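You operate a simulated robot arm through the tools that you are given. There is no shell and no other tool. Be economical: measure what you need, move in short steps, check, and stop when the job is done.

The job below is to be done with a simulated robot arm. You get a single attempt, and the scene is never put back.

## Task
Test the main mushroom stop: start the line, hit it, release it, reset.
Fine: use the main box; one press of start, one of reset.

Only the result counts: the job must be done as asked and must still hold three seconds after the hand-in. Knocking over, shifting, dropping, spilling or breaking anything else fails it.

## Robot
A 7-joint arm with a two-finger parallel gripper, fixed in place. Base frame: the origin is at the foot of the arm, x ahead of it, y to its left, z up. Lengths are in mm, angles in rad, forces in N, time in s.
With the tool pointing down near the work surface it reaches from about 260 to 680 mm from the base axis. Its first joint turns from -1.152 to 1.152 rad. Payload 1.57 kg.
Tool frame: the origin (TCP) lies between the finger pads and is the grasp point; the fingertips stand 30 mm ahead of it; z points along the fingers, y is the line along which they close. Largest opening 110 mm; finger width 24, thickness 12; the body of the gripper, 48 by 112 mm, starts 78 mm behind the TCP.
Orientation is told as [roll, pitch, yaw] about the base's x, y, z axes, in that order, counted from this pose: with the fingers straight down and closing along the base's y, the tool's x points along the base's -x, its y along +y and its z along -z.

## Interface
- The arm moves only by the tool jog_arm. Its argument "deltas" is a list of rows, each an object of numbers (a shift or turn left out is 0, a gripper value left out holds the last): "grip": the closure, from 0 (fully open) to 1 (shut); "dx", "dy", "dz": the shift along the tool's x, y, z in mm; "ax", "ay", "az": the turn, a rotation vector about the tool's x, y, z in rad. In form: [{"grip": .., "dx": .., "dy": .., "dz": .., "ax": .., "ay": .., "az": ..}, ...]. A call has 1 to 12 rows; each row shifts and turns the commanded pose from where the row before left it, along the tool's axes as they then stand. Each row takes 0.2 s and may step no farther than 50 mm and 0.15 rad from the row before; otherwise, or with a gripper value out of range, the whole call is refused. Where a pose cannot be reached the arm comes as near as it can. A force on the tool above 90 N (or 10 N above the force at the start of the call, whichever is more), or a blocked arm, ends the call early, and 0.2 s more pass. The fingers move at their own pace (about 108 mm/s each) and stop on an object; they squeeze with about 37 N. The grip force told is the motor's: it shows also when the fingers shut on nothing. Time passes only in rows, and 0.2 s behind the last, so rows that do not move let the fingers close. The reply holds the time, the measured pose of the TCP, the force on the tool along the base axes, the opening and the grip force, in the units named above and with some noise, with the torque about the TCP (base axes, N m) and any sound that the robot's microphone picked up.
- Cameras (640 x 400 px; columns grow to the right, rows downward): "scene" is fixed at [174.4, -397.9, 1408.4]; the picture's right is [0.70, -0.72, 0.00], its down [-0.37, -0.36, -0.86] and it looks along [0.61, 0.60, -0.52] (base axes); focal length 289 px, centre (320, 200). "wrist" rides on the gripper at [70, 16, -141] in the tool frame; the picture's right is [-0.23, 0.97, 0.00], its down [-0.86, -0.20, -0.48] and it looks along [-0.47, -0.11, 0.88] (tool axes); focal length 222 px, centre (320, 200). There is no depth. A picture from a camera that has moved, and an enlarged one, comes with that camera's place and axes in the base frame and with its lens.
- snapshot(camera): a new picture of that camera. No time passes.
- enlarge(camera, box): a new picture of the part [left, top, right, bottom] of that camera's present view, enlarged. No time passes.
- sign_off(): hands the job in; it is judged then, once.

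Go step by step. Nothing tells you positions but the pictures and the camera data: compare them with the known pose of the tool, close in by small moves and look again before you grip or let go. The budget is 120 turns and 76 pictures, counting those below and the enlarged ones. Unless the task says otherwise, let go and move clear before handing in, and close with one line.

The tools are called as name(argument=value, ...) on one line, values as JSON. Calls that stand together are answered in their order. jog_arm: Moves the arm, as the interface text tells. Its arguments: {"type":"object","properties":{"deltas":{"type":"array","items":{"type":"object","properties":{"grip":{"type":"number"},"dx":{"type":"number"},"dy":{"type":"number"},"dz":{"type":"number"},"ax":{"type":"number"},"ay":{"type":"number"},"az":{"type":"number"}}}}},"required":["deltas"]} The other tools are called the same way: snapshot (camera) takes a picture; enlarge (camera, box) takes an enlarged picture of a part of a camera's view; sign_off () hands the job in.

At the start:

```text
time: 0.0
eef_pos: [360.2, -5.9, 1286.2]
tcp_rot: [0.0, 0.0, 0.001]
force: [-0.2, -0.2, -0.7]
moment: [0.0, 0.0, 0.01]
grip_width: 110.2
gripper_force: 0.0
```

scene: 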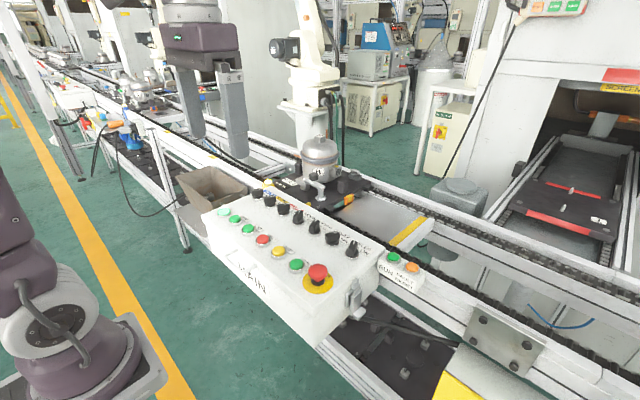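
wrist: 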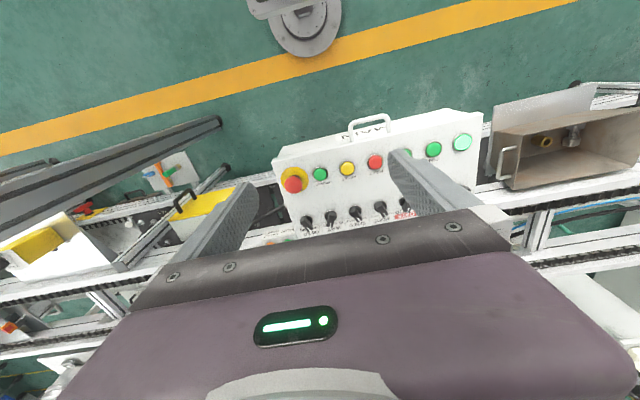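

I see a control box with a row of buttons, a row of knobs and a mushroom stop at its right end. I'll enlarge it to read the labels.

enlarge(camera="scene", box=[200, 170, 370, 310])

enlarge(camera="wrist", box=[260, 100, 500, 250])

enlarge(camera="scene", box=[330, 220, 450, 310])

```text
2.86 times, centred on (285, 240) of scene
camera zoom: at [174.4, -397.9, 1408.4], right [0.7, -0.72, 0.0], down [-0.37, -0.36, -0.86], along [0.61, 0.6, -0.52], focal length 826 px, centre (420, 86)
```

zoom: 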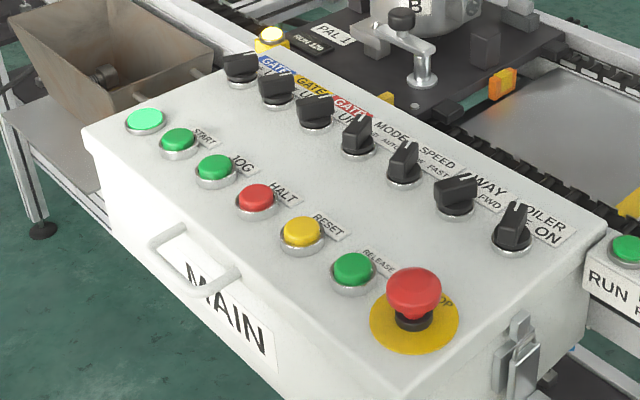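

```text
2.67 times, centred on (380, 175) of wrist
camera zoom: at [290.9, 11.0, 1428.4], right [0.23, 0.97, 0.0], down [0.86, -0.2, 0.48], along [0.47, -0.11, -0.88], focal length 592 px, centre (160, 267)
```

zoom: 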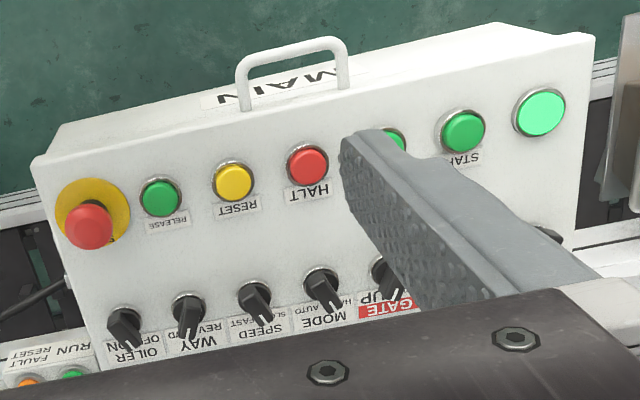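

```text
4.44 times, centred on (390, 265) of scene
camera zoom: at [174.4, -397.9, 1408.4], right [0.7, -0.72, 0.0], down [-0.37, -0.36, -0.86], along [0.61, 0.6, -0.52], focal length 1286 px, centre (9, -89)
```

zoom: 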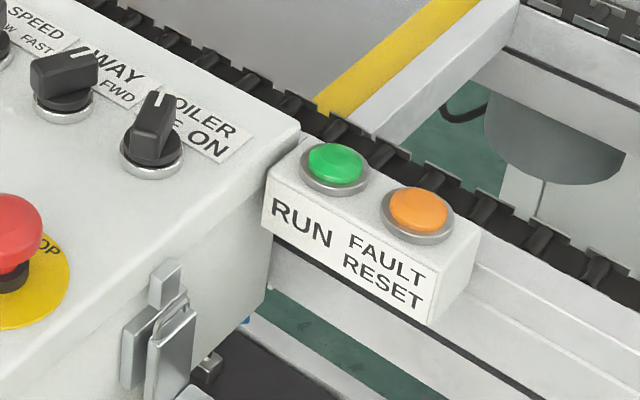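

The panel lies about flat. By triangulation the mushroom top is near (477,-93,983) and START near (471,212,966), with RESET near y=29. I'll look at the mushroom and the labels up close before acting.

enlarge(camera="wrist", box=[270, 155, 318, 185])

enlarge(camera="scene", box=[288, 245, 352, 300])

jog_arm(deltas=[{"grip": 1, "dy": 40, "dx": -40}, {"dy": 50, "dx": -30, "dz": 30}, {"dy": 50, "dx": -30, "dz": 40}, {"dy": 50, "dz": 40}, {"dy": 28, "dz": 40}])

snapshot(camera="wrist")

```text
13.33 times, centred on (294, 170) of wrist
camera zoom: at [290.9, 11.0, 1428.4], right [0.23, 0.97, 0.0], down [0.86, -0.2, 0.48], along [0.47, -0.11, -0.88], focal length 2962 px, centre (667, 600)
```

zoom: 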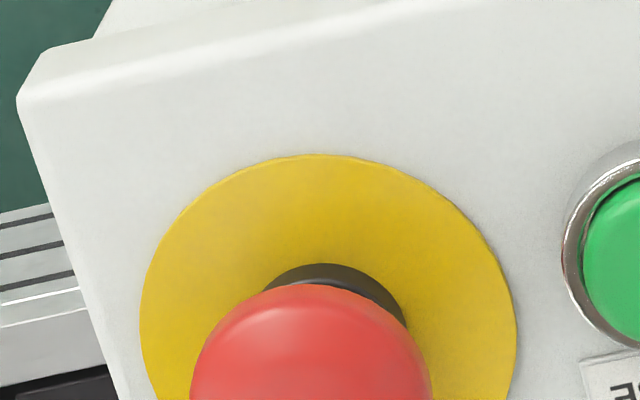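

```text
7.27 times, centred on (320, 272) of scene
camera zoom: at [174.4, -397.9, 1408.4], right [0.7, -0.72, 0.0], down [-0.37, -0.36, -0.86], along [0.61, 0.6, -0.52], focal length 2104 px, centre (320, -327)
```

zoom: 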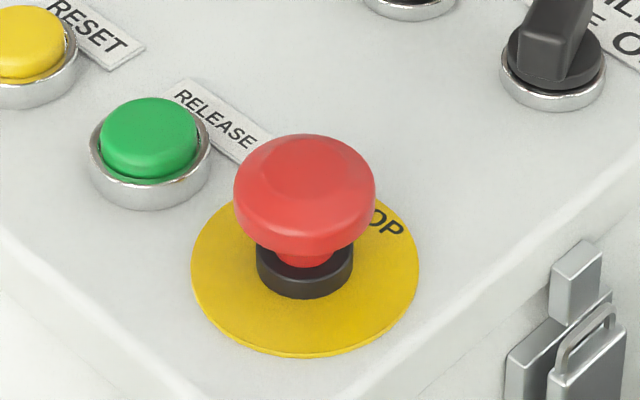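

```text
refused: row 1 steps farther than a row can; nothing moved
```

```text
68 pictures are left
camera wrist: at [290.9, 11.0, 1428.4], right [0.23, 0.97, 0.0], down [0.86, -0.2, 0.48], along [0.47, -0.11, -0.88], focal length 222 px, centre (320, 200)
```

wrist: 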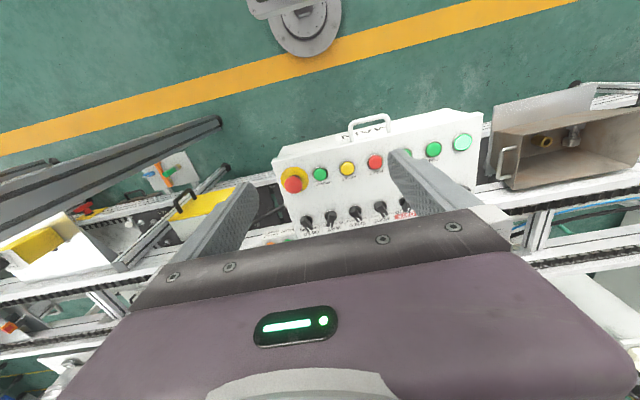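

The step was too long. I'll go in shorter steps toward a point above START, with the fingers shut.

jog_arm(deltas=[{"grip": 1, "dy": 30, "dx": -30}, {"dy": 36, "dx": -28, "dz": 10}, {"dy": 36, "dx": -28, "dz": 10}, {"dy": 36, "dx": -25, "dz": 10}, {"dy": 40, "dz": 25}, {"dy": 40, "dz": 25}, {"dz": 45}, {"dz": 45}])

snapshot(camera="wrist")

snapshot(camera="scene")

```text
time: 1.8
eef_pos: [473.0, 212.8, 1117.2]
tcp_rot: [0.001, 0.0, 0.0]
force: [-0.3, -1.0, -0.1]
moment: [0.0, 0.02, -0.01]
grip_width: 0.1
gripper_force: 21.4
```

```text
67 pictures are left
camera wrist: at [404.2, 229.9, 1259.3], right [0.23, 0.97, 0.0], down [0.85, -0.2, 0.48], along [0.47, -0.11, -0.88], focal length 222 px, centre (320, 200)
```

wrist: 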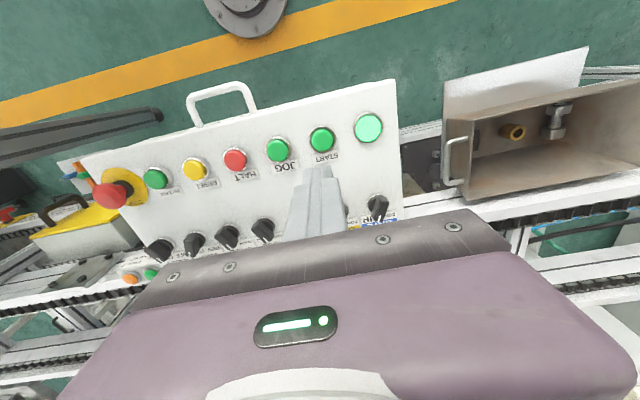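

```text
66 pictures are left
```

scene: 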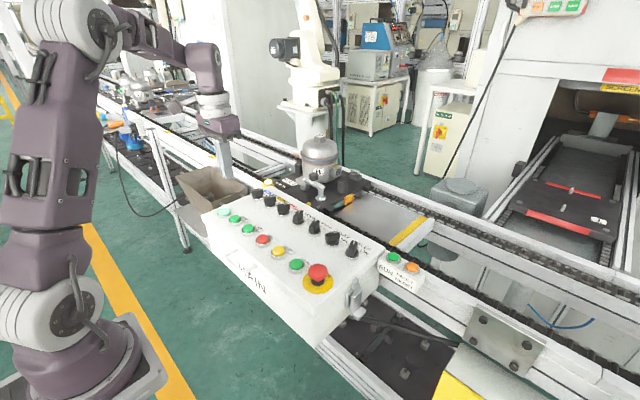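

The tip lies where I expect it, above START. I'll go down to just above the cap and check.

jog_arm(deltas=[{"dz": 45}, {"dz": 45, "dy": 1}, {"dz": 15}])

enlarge(camera="scene", box=[200, 180, 280, 240])

enlarge(camera="wrist", box=[200, 50, 440, 200])

```text
time: 2.6
eef_pos: [471.2, 212.3, 1010.2]
tcp_rot: [0.0, -0.001, 0.0]
force: [-0.4, 0.3, 0.2]
moment: [0.01, -0.03, 0.05]
grip_width: 0.0
gripper_force: 21.0
```

```text
6.67 times, centred on (240, 210) of scene
camera zoom: at [174.4, -397.9, 1408.4], right [0.7, -0.72, 0.0], down [-0.37, -0.36, -0.86], along [0.61, 0.6, -0.52], focal length 1928 px, centre (853, 133)
```

zoom: 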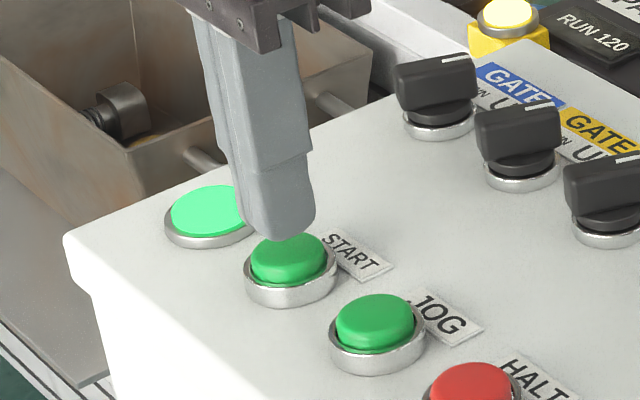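

```text
2.67 times, centred on (320, 125) of wrist
camera zoom: at [401.9, 228.4, 1152.8], right [0.23, 0.97, 0.0], down [0.85, -0.2, 0.48], along [0.47, -0.11, -0.88], focal length 592 px, centre (320, 400)
```

zoom: 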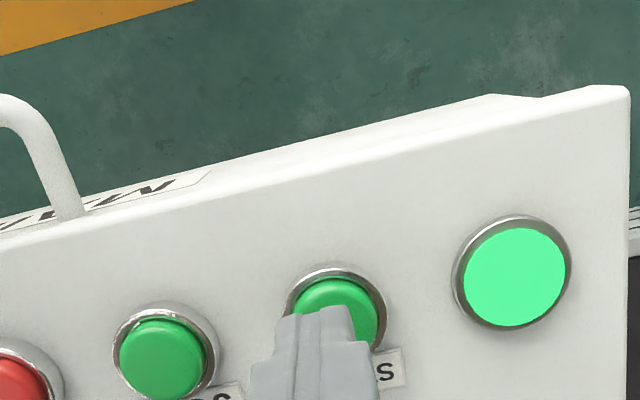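

The fingertip is about 3 mm short of centre in y. I'll correct that and lower gently.

jog_arm(deltas=[{"dy": 3, "dx": -2}, {"dz": 8}, {"dz": 4}])

enlarge(camera="scene", box=[215, 195, 255, 225])

```text
time: 3.4
eef_pos: [474.1, 216.2, 998.1]
tcp_rot: [-0.001, 0.0, -0.001]
force: [0.0, -0.3, 0.1]
moment: [0.01, -0.01, -0.03]
grip_width: 0.0
gripper_force: 21.6
```

```text
13.33 times, centred on (235, 210) of scene
camera zoom: at [174.4, -397.9, 1408.4], right [0.7, -0.72, 0.0], down [-0.37, -0.36, -0.86], along [0.61, 0.6, -0.52], focal length 3857 px, centre (1453, 67)
```

zoom: 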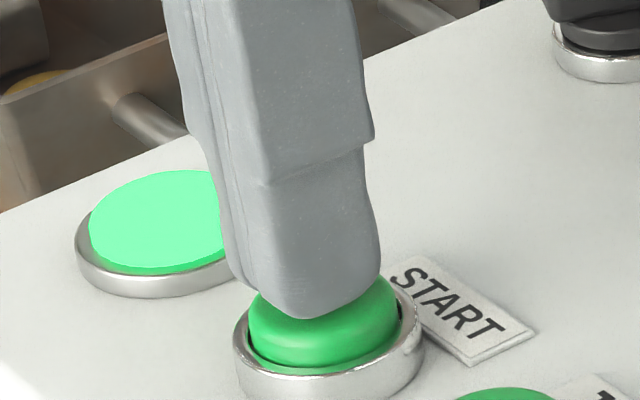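

The tip is centred a few mm above the cap. I'll press in small steps and keep the force in view.

jog_arm(deltas=[{"dz": 2}, {"dz": 2}, {"dz": 1}])

```text
time: 4.2
eef_pos: [473.7, 215.4, 994.5]
tcp_rot: [0.0, 0.001, -0.001]
force: [0.9, -0.9, 3.4]
moment: [-0.07, -0.04, -0.02]
grip_width: 0.0
gripper_force: 21.2
```

Contact at about 3 N; pressing further.

jog_arm(deltas=[{"dz": 1}, {"dz": 1}, {"dz": 1}])

```text
time: 5.0
eef_pos: [473.8, 217.2, 991.2]
tcp_rot: [0.001, 0.0, 0.0]
force: [-3.0, 2.0, 11.7]
moment: [0.07, 0.06, 0.08]
grip_width: 0.0
gripper_force: 21.4
heard: click
```

A click: START is pressed. I'll lift off and check the state.

jog_arm(deltas=[{"dz": -8}, {"dz": -30}, {"dz": -40}])

snapshot(camera="scene")

enlarge(camera="scene", box=[200, 170, 370, 310])

```text
time: 5.8
eef_pos: [473.4, 217.4, 1069.8]
tcp_rot: [0.0, 0.001, 0.001]
force: [0.2, -0.3, -0.3]
moment: [0.03, 0.0, -0.02]
grip_width: 0.2
gripper_force: 21.0
```

```text
62 pictures are left
```

scene: 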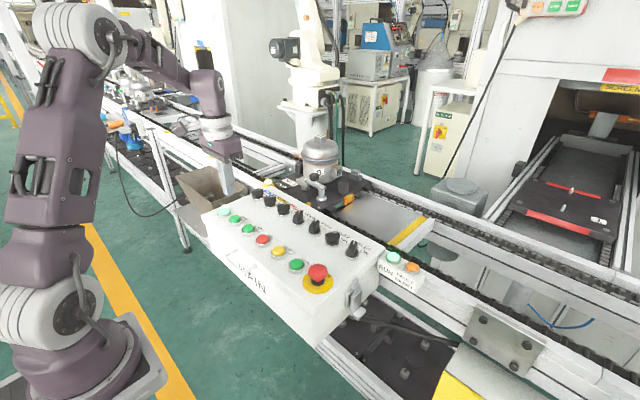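

```text
2.86 times, centred on (285, 240) of scene
camera zoom: at [174.4, -397.9, 1408.4], right [0.7, -0.72, 0.0], down [-0.37, -0.36, -0.86], along [0.61, 0.6, -0.52], focal length 826 px, centre (420, 86)
```

zoom: 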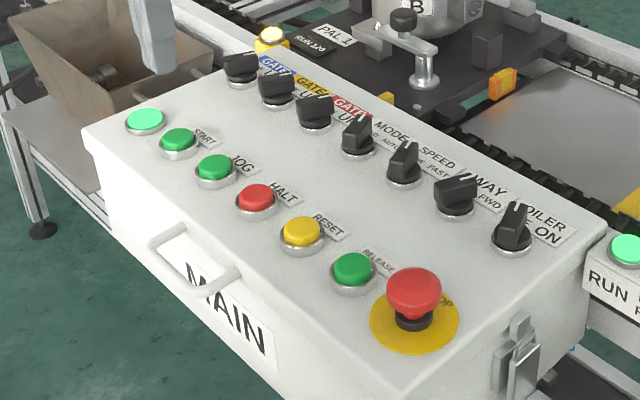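

The RUN lamp is lit now, so the line is running. I'll move over to hover above the mushroom stop.

jog_arm(deltas=[{"dy": -48}, {"dy": -48}, {"dy": -48}, {"dy": -48}, {"dy": -48}, {"dy": -48}, {"dy": -22, "dx": -3}, {}])

snapshot(camera="wrist")

enlarge(camera="scene", box=[280, 210, 360, 300])

```text
time: 7.6
eef_pos: [477.6, -93.6, 1069.3]
tcp_rot: [0.001, 0.0, -0.002]
force: [0.3, 0.9, 0.4]
moment: [-0.03, 0.01, -0.02]
grip_width: 0.0
gripper_force: 21.3
```

```text
60 pictures are left
camera wrist: at [407.2, -77.4, 1211.6], right [0.23, 0.97, 0.0], down [0.86, -0.2, 0.48], along [0.47, -0.11, -0.88], focal length 222 px, centre (320, 200)
```

wrist: 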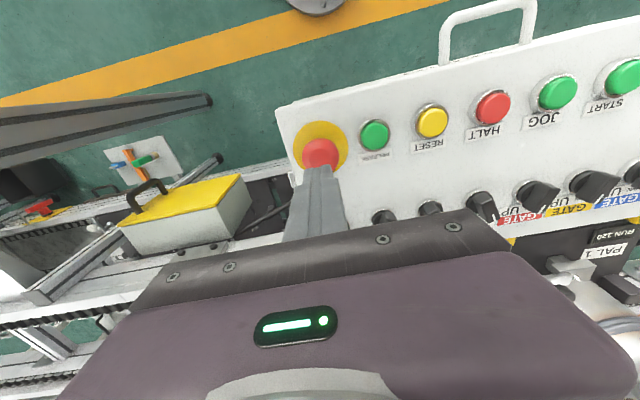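

```text
4.44 times, centred on (320, 255) of scene
camera zoom: at [174.4, -397.9, 1408.4], right [0.7, -0.72, 0.0], down [-0.37, -0.36, -0.86], along [0.61, 0.6, -0.52], focal length 1286 px, centre (320, -44)
```

zoom: 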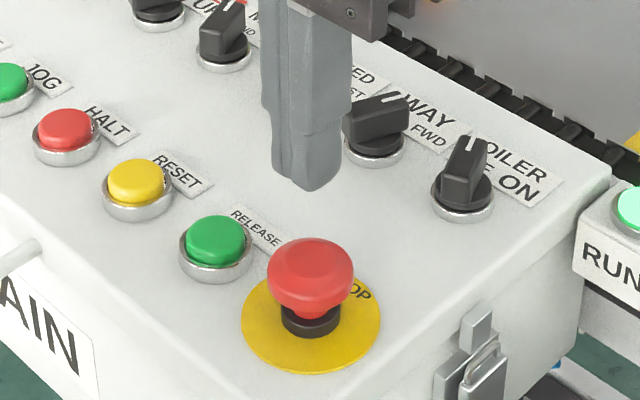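

The tool is lined up over the cap. I'll lower to just above it, then press in small steps.

jog_arm(deltas=[{"dz": 30, "dx": 1}, {"dz": 10}, {"dz": 4}, {"dz": 3}])

enlarge(camera="scene", box=[280, 230, 360, 300])

```text
time: 8.6
eef_pos: [476.2, -94.7, 1021.2]
tcp_rot: [0.001, 0.0, 0.001]
force: [1.1, -0.8, -0.6]
moment: [0.01, 0.01, 0.03]
grip_width: 0.1
gripper_force: 21.8
```

```text
5.71 times, centred on (320, 265) of scene
camera zoom: at [174.4, -397.9, 1408.4], right [0.7, -0.72, 0.0], down [-0.37, -0.36, -0.86], along [0.61, 0.6, -0.52], focal length 1653 px, centre (320, -171)
```

zoom: 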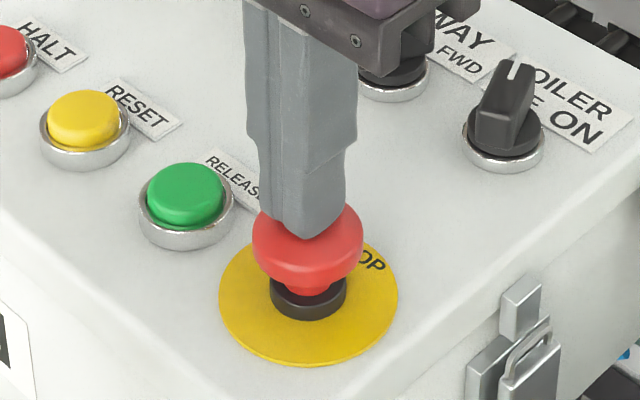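

Nearly touching. I'll press now.

jog_arm(deltas=[{"dz": 2}, {"dz": 2}, {"dz": 1.5}, {"dz": 1.5}])

```text
time: 9.6
eef_pos: [475.2, -94.0, 1014.2]
tcp_rot: [0.0, 0.001, 0.003]
force: [0.2, -1.4, -0.6]
moment: [-0.01, 0.01, 0.01]
grip_width: 0.0
gripper_force: 20.9
heard: click
```

A click, with almost no load left, so the cap may have snapped down. I'll back off and look.

jog_arm(deltas=[{"dz": -20}, {"dz": -40}])

enlarge(camera="scene", box=[280, 230, 360, 300])

snapshot(camera="scene")

enlarge(camera="wrist", box=[270, 100, 430, 200])

```text
time: 10.2
eef_pos: [475.8, -93.9, 1073.6]
tcp_rot: [0.001, 0.001, 0.0]
force: [-0.6, 0.5, 0.9]
moment: [0.03, -0.04, 0.01]
grip_width: 0.0
gripper_force: 21.7
```

```text
5.71 times, centred on (320, 265) of scene
camera zoom: at [174.4, -397.9, 1408.4], right [0.7, -0.72, 0.0], down [-0.37, -0.36, -0.86], along [0.61, 0.6, -0.52], focal length 1653 px, centre (320, -171)
```

zoom: 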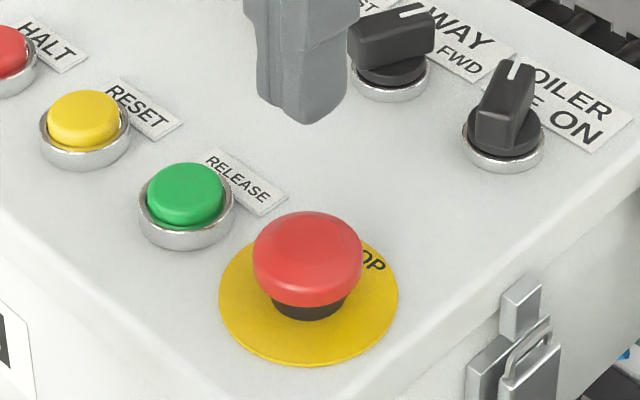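

```text
56 pictures are left
```

scene: 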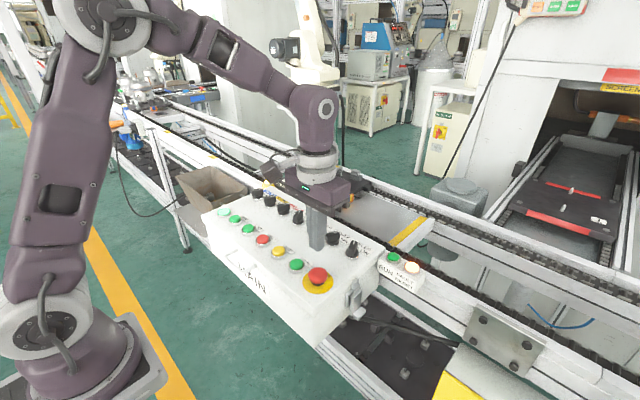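

```text
4.00 times, centred on (350, 150) of wrist
camera zoom: at [406.1, -78.0, 1215.8], right [0.23, 0.97, 0.0], down [0.85, -0.2, 0.48], along [0.47, -0.11, -0.88], focal length 888 px, centre (200, 400)
```

zoom: 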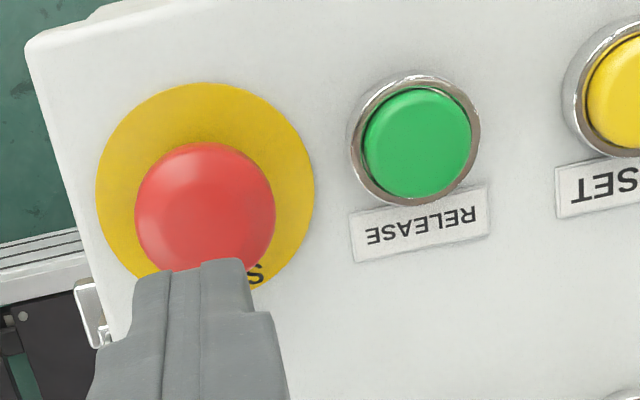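

The stop is latched: RUN is out and FAULT is lit. The RELEASE button may serve something else, so I'll release the mushroom itself, trying the standard clockwise twist first. I'll open partway and straddle the cap.

jog_arm(deltas=[{"grip": 0.53, "dy": 0.7, "dx": -0.5}, {}, {"dz": 30}, {"dz": 25}, {"dz": 12}])

enlarge(camera="scene", box=[280, 230, 360, 300])

enlarge(camera="wrist", box=[240, 50, 400, 150])

```text
time: 11.4
eef_pos: [476.7, -92.3, 1007.2]
tcp_rot: [0.0, -0.001, 0.0]
force: [1.1, -0.1, 0.3]
moment: [-0.01, 0.0, 0.0]
grip_width: 51.7
gripper_force: 0.0
```

```text
5.71 times, centred on (320, 265) of scene
camera zoom: at [174.4, -397.9, 1408.4], right [0.7, -0.72, 0.0], down [-0.37, -0.36, -0.86], along [0.61, 0.6, -0.52], focal length 1653 px, centre (320, -171)
```

zoom: 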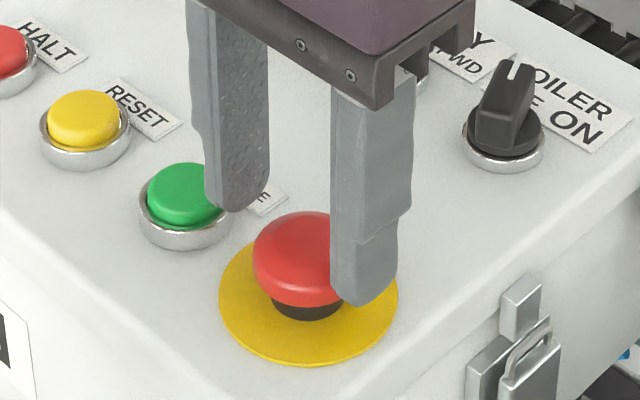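

```text
4.00 times, centred on (320, 100) of wrist
camera zoom: at [406.3, -75.7, 1149.8], right [0.23, 0.97, 0.0], down [0.86, -0.2, 0.48], along [0.47, -0.11, -0.88], focal length 888 px, centre (320, 600)
```

zoom: 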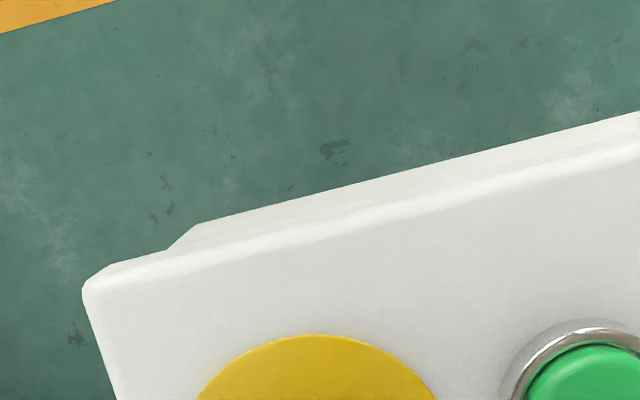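

The fingers straddle the cap. I'll narrow a little to stay clear of the RELEASE button, lower 12 mm and close gently.

jog_arm(deltas=[{"grip": 0.58}, {"dz": 6}, {"dz": 6}])

enlarge(camera="scene", box=[280, 230, 360, 300])

snapshot(camera="wrist")

```text
time: 12.2
eef_pos: [474.9, -92.1, 995.6]
tcp_rot: [-0.001, 0.001, -0.001]
force: [-0.1, -0.2, 0.0]
moment: [0.01, 0.02, -0.01]
grip_width: 46.2
gripper_force: 0.1
```

```text
5.71 times, centred on (320, 265) of scene
camera zoom: at [174.4, -397.9, 1408.4], right [0.7, -0.72, 0.0], down [-0.37, -0.36, -0.86], along [0.61, 0.6, -0.52], focal length 1653 px, centre (320, -171)
```

zoom: 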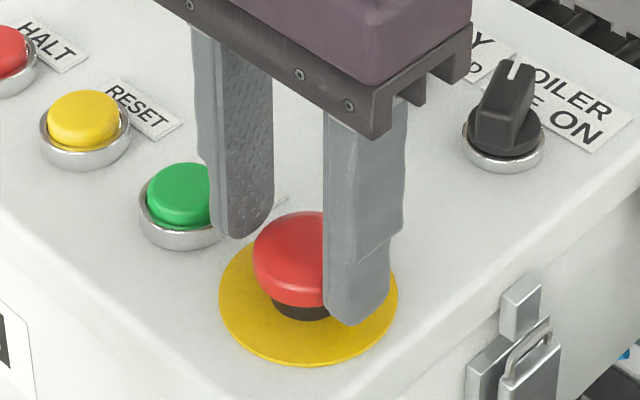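

```text
51 pictures are left
camera wrist: at [406.3, -75.2, 1138.0], right [0.23, 0.97, 0.0], down [0.86, -0.2, 0.48], along [0.47, -0.11, -0.88], focal length 222 px, centre (320, 200)
```

wrist: 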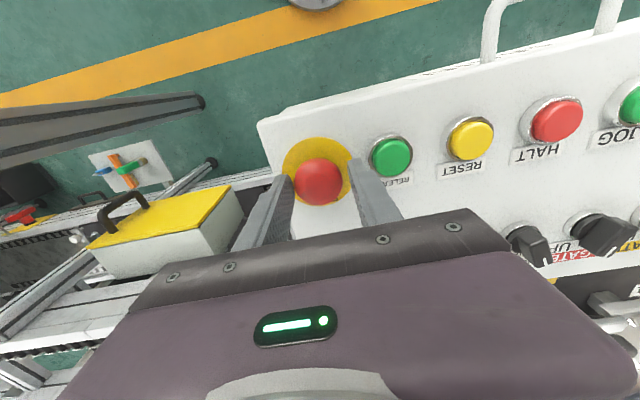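

The cap is centred between the fingers. Closing on it.

jog_arm(deltas=[{"grip": 0.75}, {}, {}])

```text
time: 13.0
eef_pos: [475.1, -94.2, 995.5]
tcp_rot: [-0.002, 0.0, -0.002]
force: [1.3, -25.7, -2.5]
moment: [-0.59, -0.05, -0.11]
grip_width: 39.3
gripper_force: 44.3
```

Gripped at 39 mm, but with a side load of 26 N. I'll relieve that by shifting slightly toward -y.

jog_arm(deltas=[{"dy": -0.7}, {"dy": -0.3}])

```text
time: 13.6
eef_pos: [476.1, -94.4, 995.2]
tcp_rot: [0.0, -0.002, 0.001]
force: [3.2, -25.4, 1.9]
moment: [-0.52, 0.37, -0.19]
grip_width: 39.3
gripper_force: 44.6
```

jog_arm(deltas=[{"dy": -1}, {"dy": -1}])

```text
time: 14.2
eef_pos: [476.0, -94.3, 995.1]
tcp_rot: [0.002, 0.001, 0.002]
force: [-0.2, -4.2, 9.4]
moment: [-0.25, -0.48, -0.17]
grip_width: 38.9
gripper_force: 44.6
```

The side load is gone. Now I'll twist clockwise (positive about the tool's downward z) in small steps.

jog_arm(deltas=[{"az": 0.1}, {"az": 0.1}, {"az": 0.1}])

```text
time: 15.0
eef_pos: [476.0, -92.6, 996.3]
tcp_rot: [0.004, 0.004, -0.298]
force: [-3.1, 24.9, -1.8]
moment: [0.58, 0.21, 0.93]
grip_width: 39.3
gripper_force: 44.8
```

jog_arm(deltas=[{"az": 0.12}, {"az": 0.12}, {"az": 0.12}])

enlarge(camera="scene", box=[280, 230, 430, 300])

```text
time: 15.8
eef_pos: [478.0, -93.6, 997.0]
tcp_rot: [0.004, -0.001, -0.658]
force: [8.2, 36.9, 0.9]
moment: [0.75, -0.35, 1.18]
grip_width: 39.3
gripper_force: 44.6
```

```text
4.27 times, centred on (355, 265) of scene
camera zoom: at [174.6, -396.8, 1408.7], right [0.7, -0.72, 0.0], down [-0.37, -0.36, -0.86], along [0.61, 0.6, -0.52], focal length 1234 px, centre (171, -77)
```

zoom: 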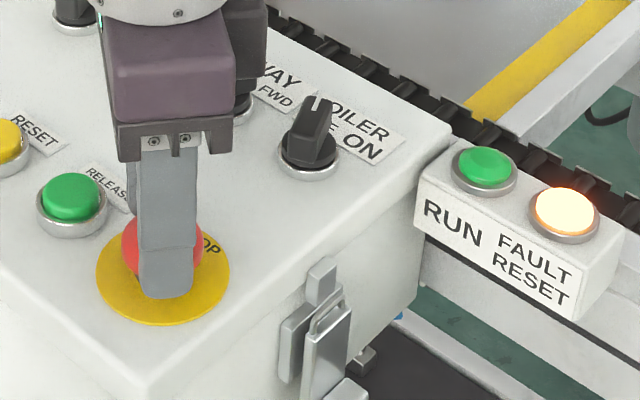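

No release yet, and the torque suggests slip or a spring. I'll relieve the side load and turn further.

jog_arm(deltas=[{"dy": 1.2, "dx": 0.9}, {"az": 0.12}, {"az": 0.12}, {"az": 0.12}, {"az": 0.12}])

```text
time: 17.0
eef_pos: [478.6, -91.5, 996.8]
tcp_rot: [0.003, 0.001, -1.138]
force: [29.9, 31.7, -2.7]
moment: [0.49, -0.75, 0.84]
grip_width: 39.5
gripper_force: 44.6
```

The clockwise twist of over 60° just slips, with no click. I'll turn back while holding, which also tries the other direction, and re-centre.

jog_arm(deltas=[{"dy": 1.5, "dx": 0.5}, {"az": -0.14}, {"az": -0.14}, {"az": -0.14}, {"az": -0.14}, {"az": -0.14}, {"az": -0.14}, {"az": -0.14}, {"az": -0.14}])

```text
time: 19.0
eef_pos: [476.8, -94.4, 995.8]
tcp_rot: [-0.001, 0.003, -0.021]
force: [0.8, 4.0, -0.6]
moment: [0.26, 0.15, -0.74]
grip_width: 39.8
gripper_force: 44.6
```

No click the other way either. Now I'll try a straight pull.

jog_arm(deltas=[{"dz": -1.5}, {"dz": -1.5}, {"dz": -1.5}])

```text
time: 19.8
eef_pos: [476.8, -94.5, 999.8]
tcp_rot: [0.003, 0.004, -0.02]
force: [-14.3, -3.8, -1.0]
moment: [-0.01, 1.0, 0.35]
grip_width: 39.3
gripper_force: 44.5
heard: click
```

A click on the pull: it seems to be a pull-release. I'll open and look.

jog_arm(deltas=[{"grip": 0.57}, {}, {"dz": -30}, {"dz": -40}])

enlarge(camera="scene", box=[280, 230, 360, 300])

enlarge(camera="scene", box=[200, 170, 430, 310])

```text
time: 20.8
eef_pos: [478.5, -94.6, 1070.2]
tcp_rot: [0.0, -0.002, -0.021]
force: [-0.4, 0.2, -0.6]
moment: [0.0, -0.03, 0.0]
grip_width: 47.5
gripper_force: 0.0
```

```text
5.71 times, centred on (320, 265) of scene
camera zoom: at [174.4, -397.9, 1408.4], right [0.7, -0.72, 0.0], down [-0.37, -0.36, -0.86], along [0.61, 0.6, -0.52], focal length 1653 px, centre (320, -171)
```

zoom: 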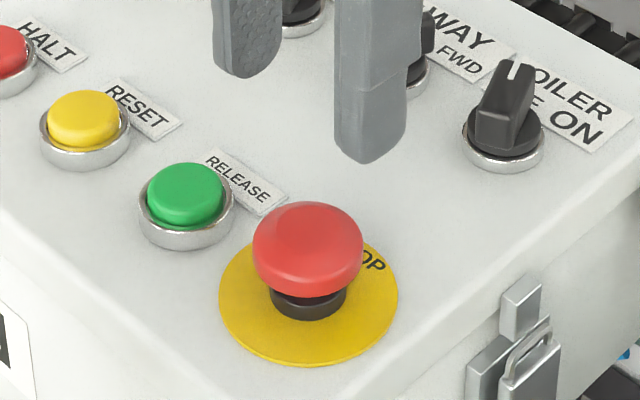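

```text
2.78 times, centred on (315, 240) of scene
camera zoom: at [174.4, -397.9, 1408.4], right [0.7, -0.72, 0.0], down [-0.37, -0.36, -0.86], along [0.61, 0.6, -0.52], focal length 805 px, centre (334, 89)
```

zoom: 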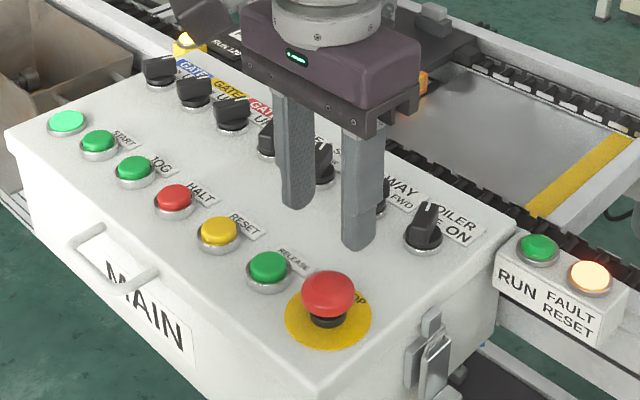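

The cap is up from the latched position but looks lower than at the start. I'll let a moment pass and compare.

jog_arm(deltas=[{}, {}, {}])

enlarge(camera="scene", box=[288, 245, 352, 300])

```text
time: 21.6
eef_pos: [477.4, -93.3, 1070.0]
tcp_rot: [-0.001, 0.0, -0.021]
force: [0.1, 0.4, -0.8]
moment: [0.02, -0.01, 0.02]
grip_width: 47.2
gripper_force: 0.0
```

```text
7.27 times, centred on (320, 272) of scene
camera zoom: at [174.4, -397.9, 1408.4], right [0.7, -0.72, 0.0], down [-0.37, -0.36, -0.86], along [0.61, 0.6, -0.52], focal length 2104 px, centre (320, -327)
```

zoom: 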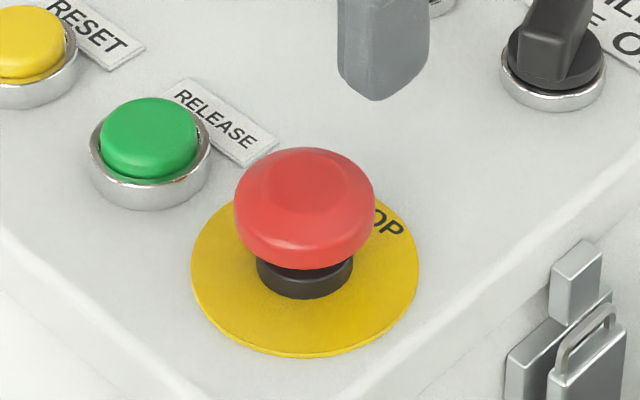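

The cap stands about 4 mm below its original height, roughly half way. I'll grip it again and pull it the rest of the way.

jog_arm(deltas=[{"dz": 40}, {"dz": 25}, {"dz": 5}, {"grip": 0.75}, {}, {}])

```text
time: 23.0
eef_pos: [479.6, -94.5, 1000.6]
tcp_rot: [-0.001, 0.0, -0.022]
force: [0.3, -3.0, -1.5]
moment: [0.1, -0.07, -0.03]
grip_width: 39.1
gripper_force: 44.5
```

jog_arm(deltas=[{"dz": -1.5}, {"dz": -1.5}, {"dz": -1}])

enlarge(camera="scene", box=[288, 245, 352, 300])

```text
time: 23.8
eef_pos: [478.7, -94.0, 1004.8]
tcp_rot: [0.0, 0.0, -0.02]
force: [3.3, -6.7, 4.5]
moment: [-0.03, 0.04, 0.0]
grip_width: 39.0
gripper_force: 44.3
```

```text
7.27 times, centred on (320, 272) of scene
camera zoom: at [174.4, -398.1, 1408.3], right [0.7, -0.72, 0.0], down [-0.37, -0.36, -0.86], along [0.61, 0.6, -0.52], focal length 2104 px, centre (320, -327)
```

zoom: 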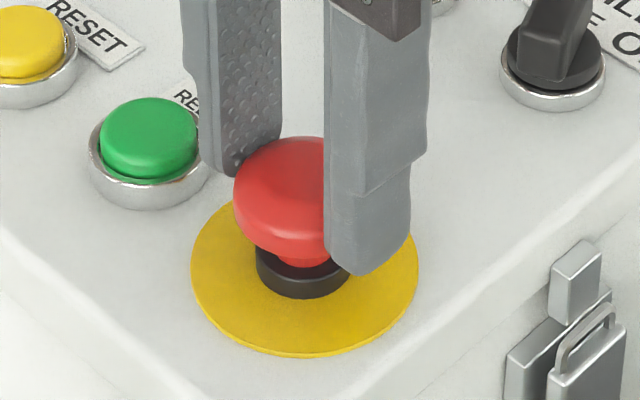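

It rose almost to the original height with little force. One more small pull.

jog_arm(deltas=[{"dz": -1}, {"dz": -1}])

jog_arm(deltas=[{"grip": 0.57}, {}, {"dz": -30}, {"dz": -35}, {}])

enlarge(camera="scene", box=[288, 245, 352, 300])

enlarge(camera="scene", box=[200, 170, 430, 310])

```text
time: 24.4
eef_pos: [478.8, -93.4, 1005.8]
tcp_rot: [0.001, 0.003, -0.021]
force: [5.0, -5.3, -9.7]
moment: [-0.4, -0.39, -0.09]
grip_width: 39.1
gripper_force: 44.5
```

```text
time: 25.6
eef_pos: [478.9, -93.5, 1070.2]
tcp_rot: [0.0, 0.0, -0.022]
force: [0.5, -0.5, 0.3]
moment: [-0.01, 0.02, -0.01]
grip_width: 47.3
gripper_force: 0.2
```

```text
7.27 times, centred on (320, 272) of scene
camera zoom: at [174.4, -397.9, 1408.4], right [0.7, -0.72, 0.0], down [-0.37, -0.36, -0.86], along [0.61, 0.6, -0.52], focal length 2104 px, centre (320, -327)
```

zoom: 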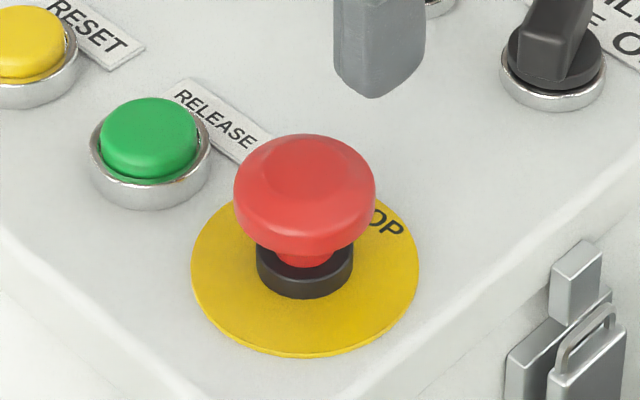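

```text
2.78 times, centred on (315, 240) of scene
camera zoom: at [174.4, -397.9, 1408.4], right [0.7, -0.72, 0.0], down [-0.37, -0.36, -0.86], along [0.61, 0.6, -0.52], focal length 805 px, centre (334, 89)
```

zoom: 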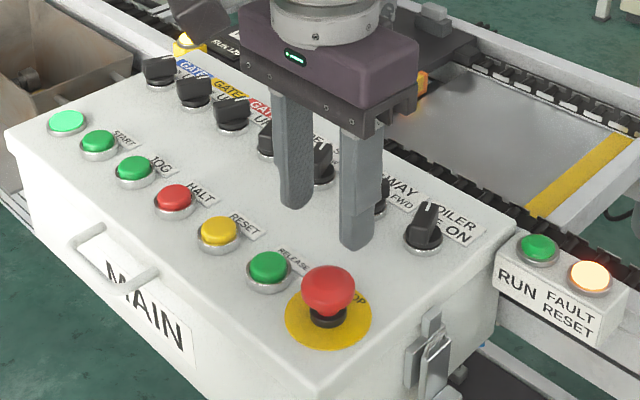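

The mushroom is fully out again, at its original height. FAULT still shows until reset, so RESET (yellow) on the main box is next, near y=29; I'll shut the fingers and move over it.

jog_arm(deltas=[{"grip": 1, "az": -0.021, "dz": -10}, {"dy": 42, "dx": 2}, {"dy": 42, "dx": 2}, {"dy": 39}, {"dz": 35}, {}])

enlarge(camera="wrist", box=[240, 80, 400, 180])

enlarge(camera="scene", box=[250, 210, 314, 265])

```text
time: 27.0
eef_pos: [472.2, 30.5, 1047.8]
tcp_rot: [-0.001, -0.001, 0.001]
force: [-0.1, 0.5, -0.4]
moment: [-0.03, 0.02, -0.03]
grip_width: 0.0
gripper_force: 21.3
```

```text
4.00 times, centred on (320, 130) of wrist
camera zoom: at [403.9, 47.3, 1188.5], right [0.23, 0.97, 0.0], down [0.85, -0.2, 0.48], along [0.47, -0.11, -0.88], focal length 888 px, centre (320, 480)
```

zoom: 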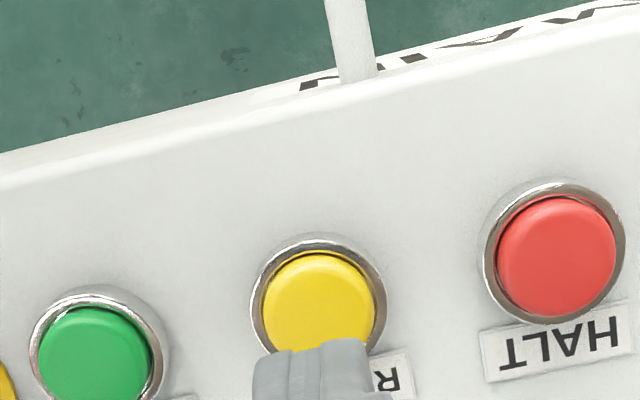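

```text
7.27 times, centred on (282, 238) of scene
camera zoom: at [174.4, -397.9, 1408.4], right [0.7, -0.72, 0.0], down [-0.37, -0.36, -0.86], along [0.61, 0.6, -0.52], focal length 2104 px, centre (596, -73)
```

zoom: 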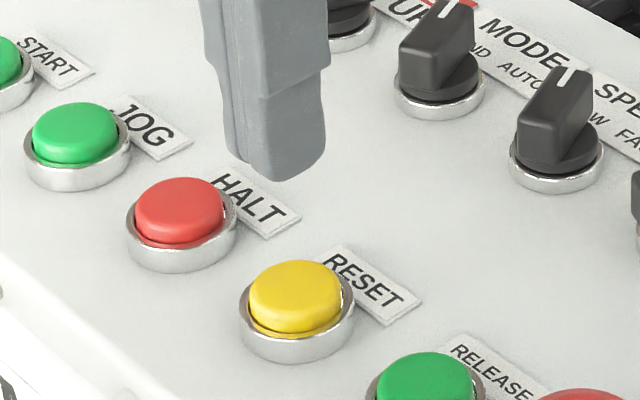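

RESET is at about (473,31), right below the tip. I'll lower, then press in small steps.

jog_arm(deltas=[{"dz": 30, "dx": -0.5}, {"dz": 12}, {"dz": 6}, {"dz": 2}])

enlarge(camera="scene", box=[250, 210, 314, 265])

```text
time: 28.0
eef_pos: [471.9, 29.4, 996.9]
tcp_rot: [0.0, 0.001, 0.0]
force: [0.6, -0.7, 1.8]
moment: [-0.02, -0.01, -0.03]
grip_width: 0.0
gripper_force: 21.4
```

```text
7.27 times, centred on (282, 238) of scene
camera zoom: at [174.4, -397.9, 1408.4], right [0.7, -0.72, 0.0], down [-0.37, -0.36, -0.86], along [0.61, 0.6, -0.52], focal length 2104 px, centre (596, -73)
```

zoom: 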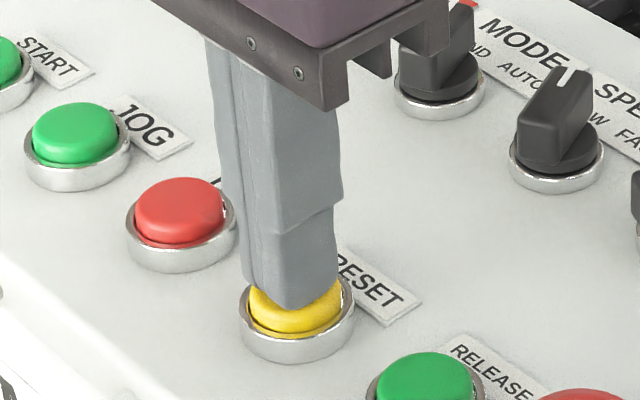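

jog_arm(deltas=[{"dz": 1.5}, {"dz": 1.5}, {"dz": 1}, {"dz": 1}, {"dz": 1}])

```text
time: 29.2
eef_pos: [473.5, 30.1, 991.7]
tcp_rot: [0.0, -0.002, 0.0]
force: [0.1, -2.8, 9.8]
moment: [-0.06, 0.02, 0.02]
grip_width: 0.1
gripper_force: 21.8
heard: click
```

A click: RESET is pressed. I'll lift clear and check the lamps.

jog_arm(deltas=[{"dz": -8}, {"dz": -30}, {"dz": -45}, {"dz": -45}, {}])

enlarge(camera="scene", box=[200, 170, 430, 310])

snapshot(camera="scene")

```text
time: 30.4
eef_pos: [474.4, 30.2, 1119.6]
tcp_rot: [0.0, 0.0, 0.001]
force: [-0.6, -0.8, -0.4]
moment: [0.01, 0.01, 0.02]
grip_width: 0.0
gripper_force: 21.5
```

```text
2.78 times, centred on (315, 240) of scene
camera zoom: at [174.4, -397.9, 1408.4], right [0.7, -0.72, 0.0], down [-0.37, -0.36, -0.86], along [0.61, 0.6, -0.52], focal length 805 px, centre (334, 89)
```

zoom: 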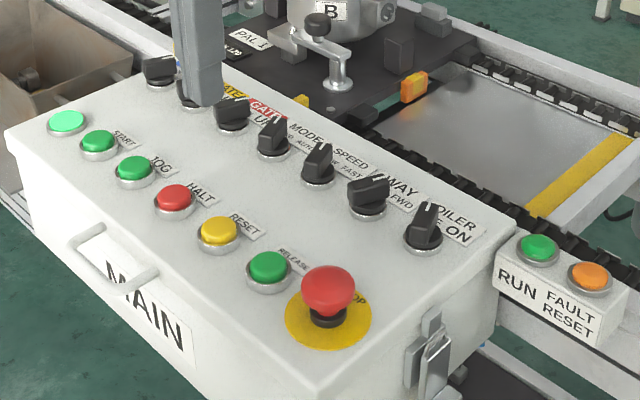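

```text
39 pictures are left
```

scene: 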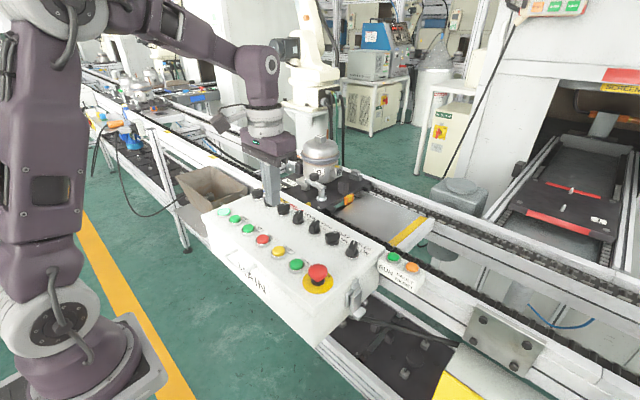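

The FAULT lamp is out, RUN is off, the mushroom is out at its original height, and the arm is clear. I'm handing in.

sign_off()

```text
The job is handed in.
```

I tested the main mushroom stop on the main box: one press of START, hit the stop, pulled it back out, one press of RESET; the fault has cleared and the line is stopped.
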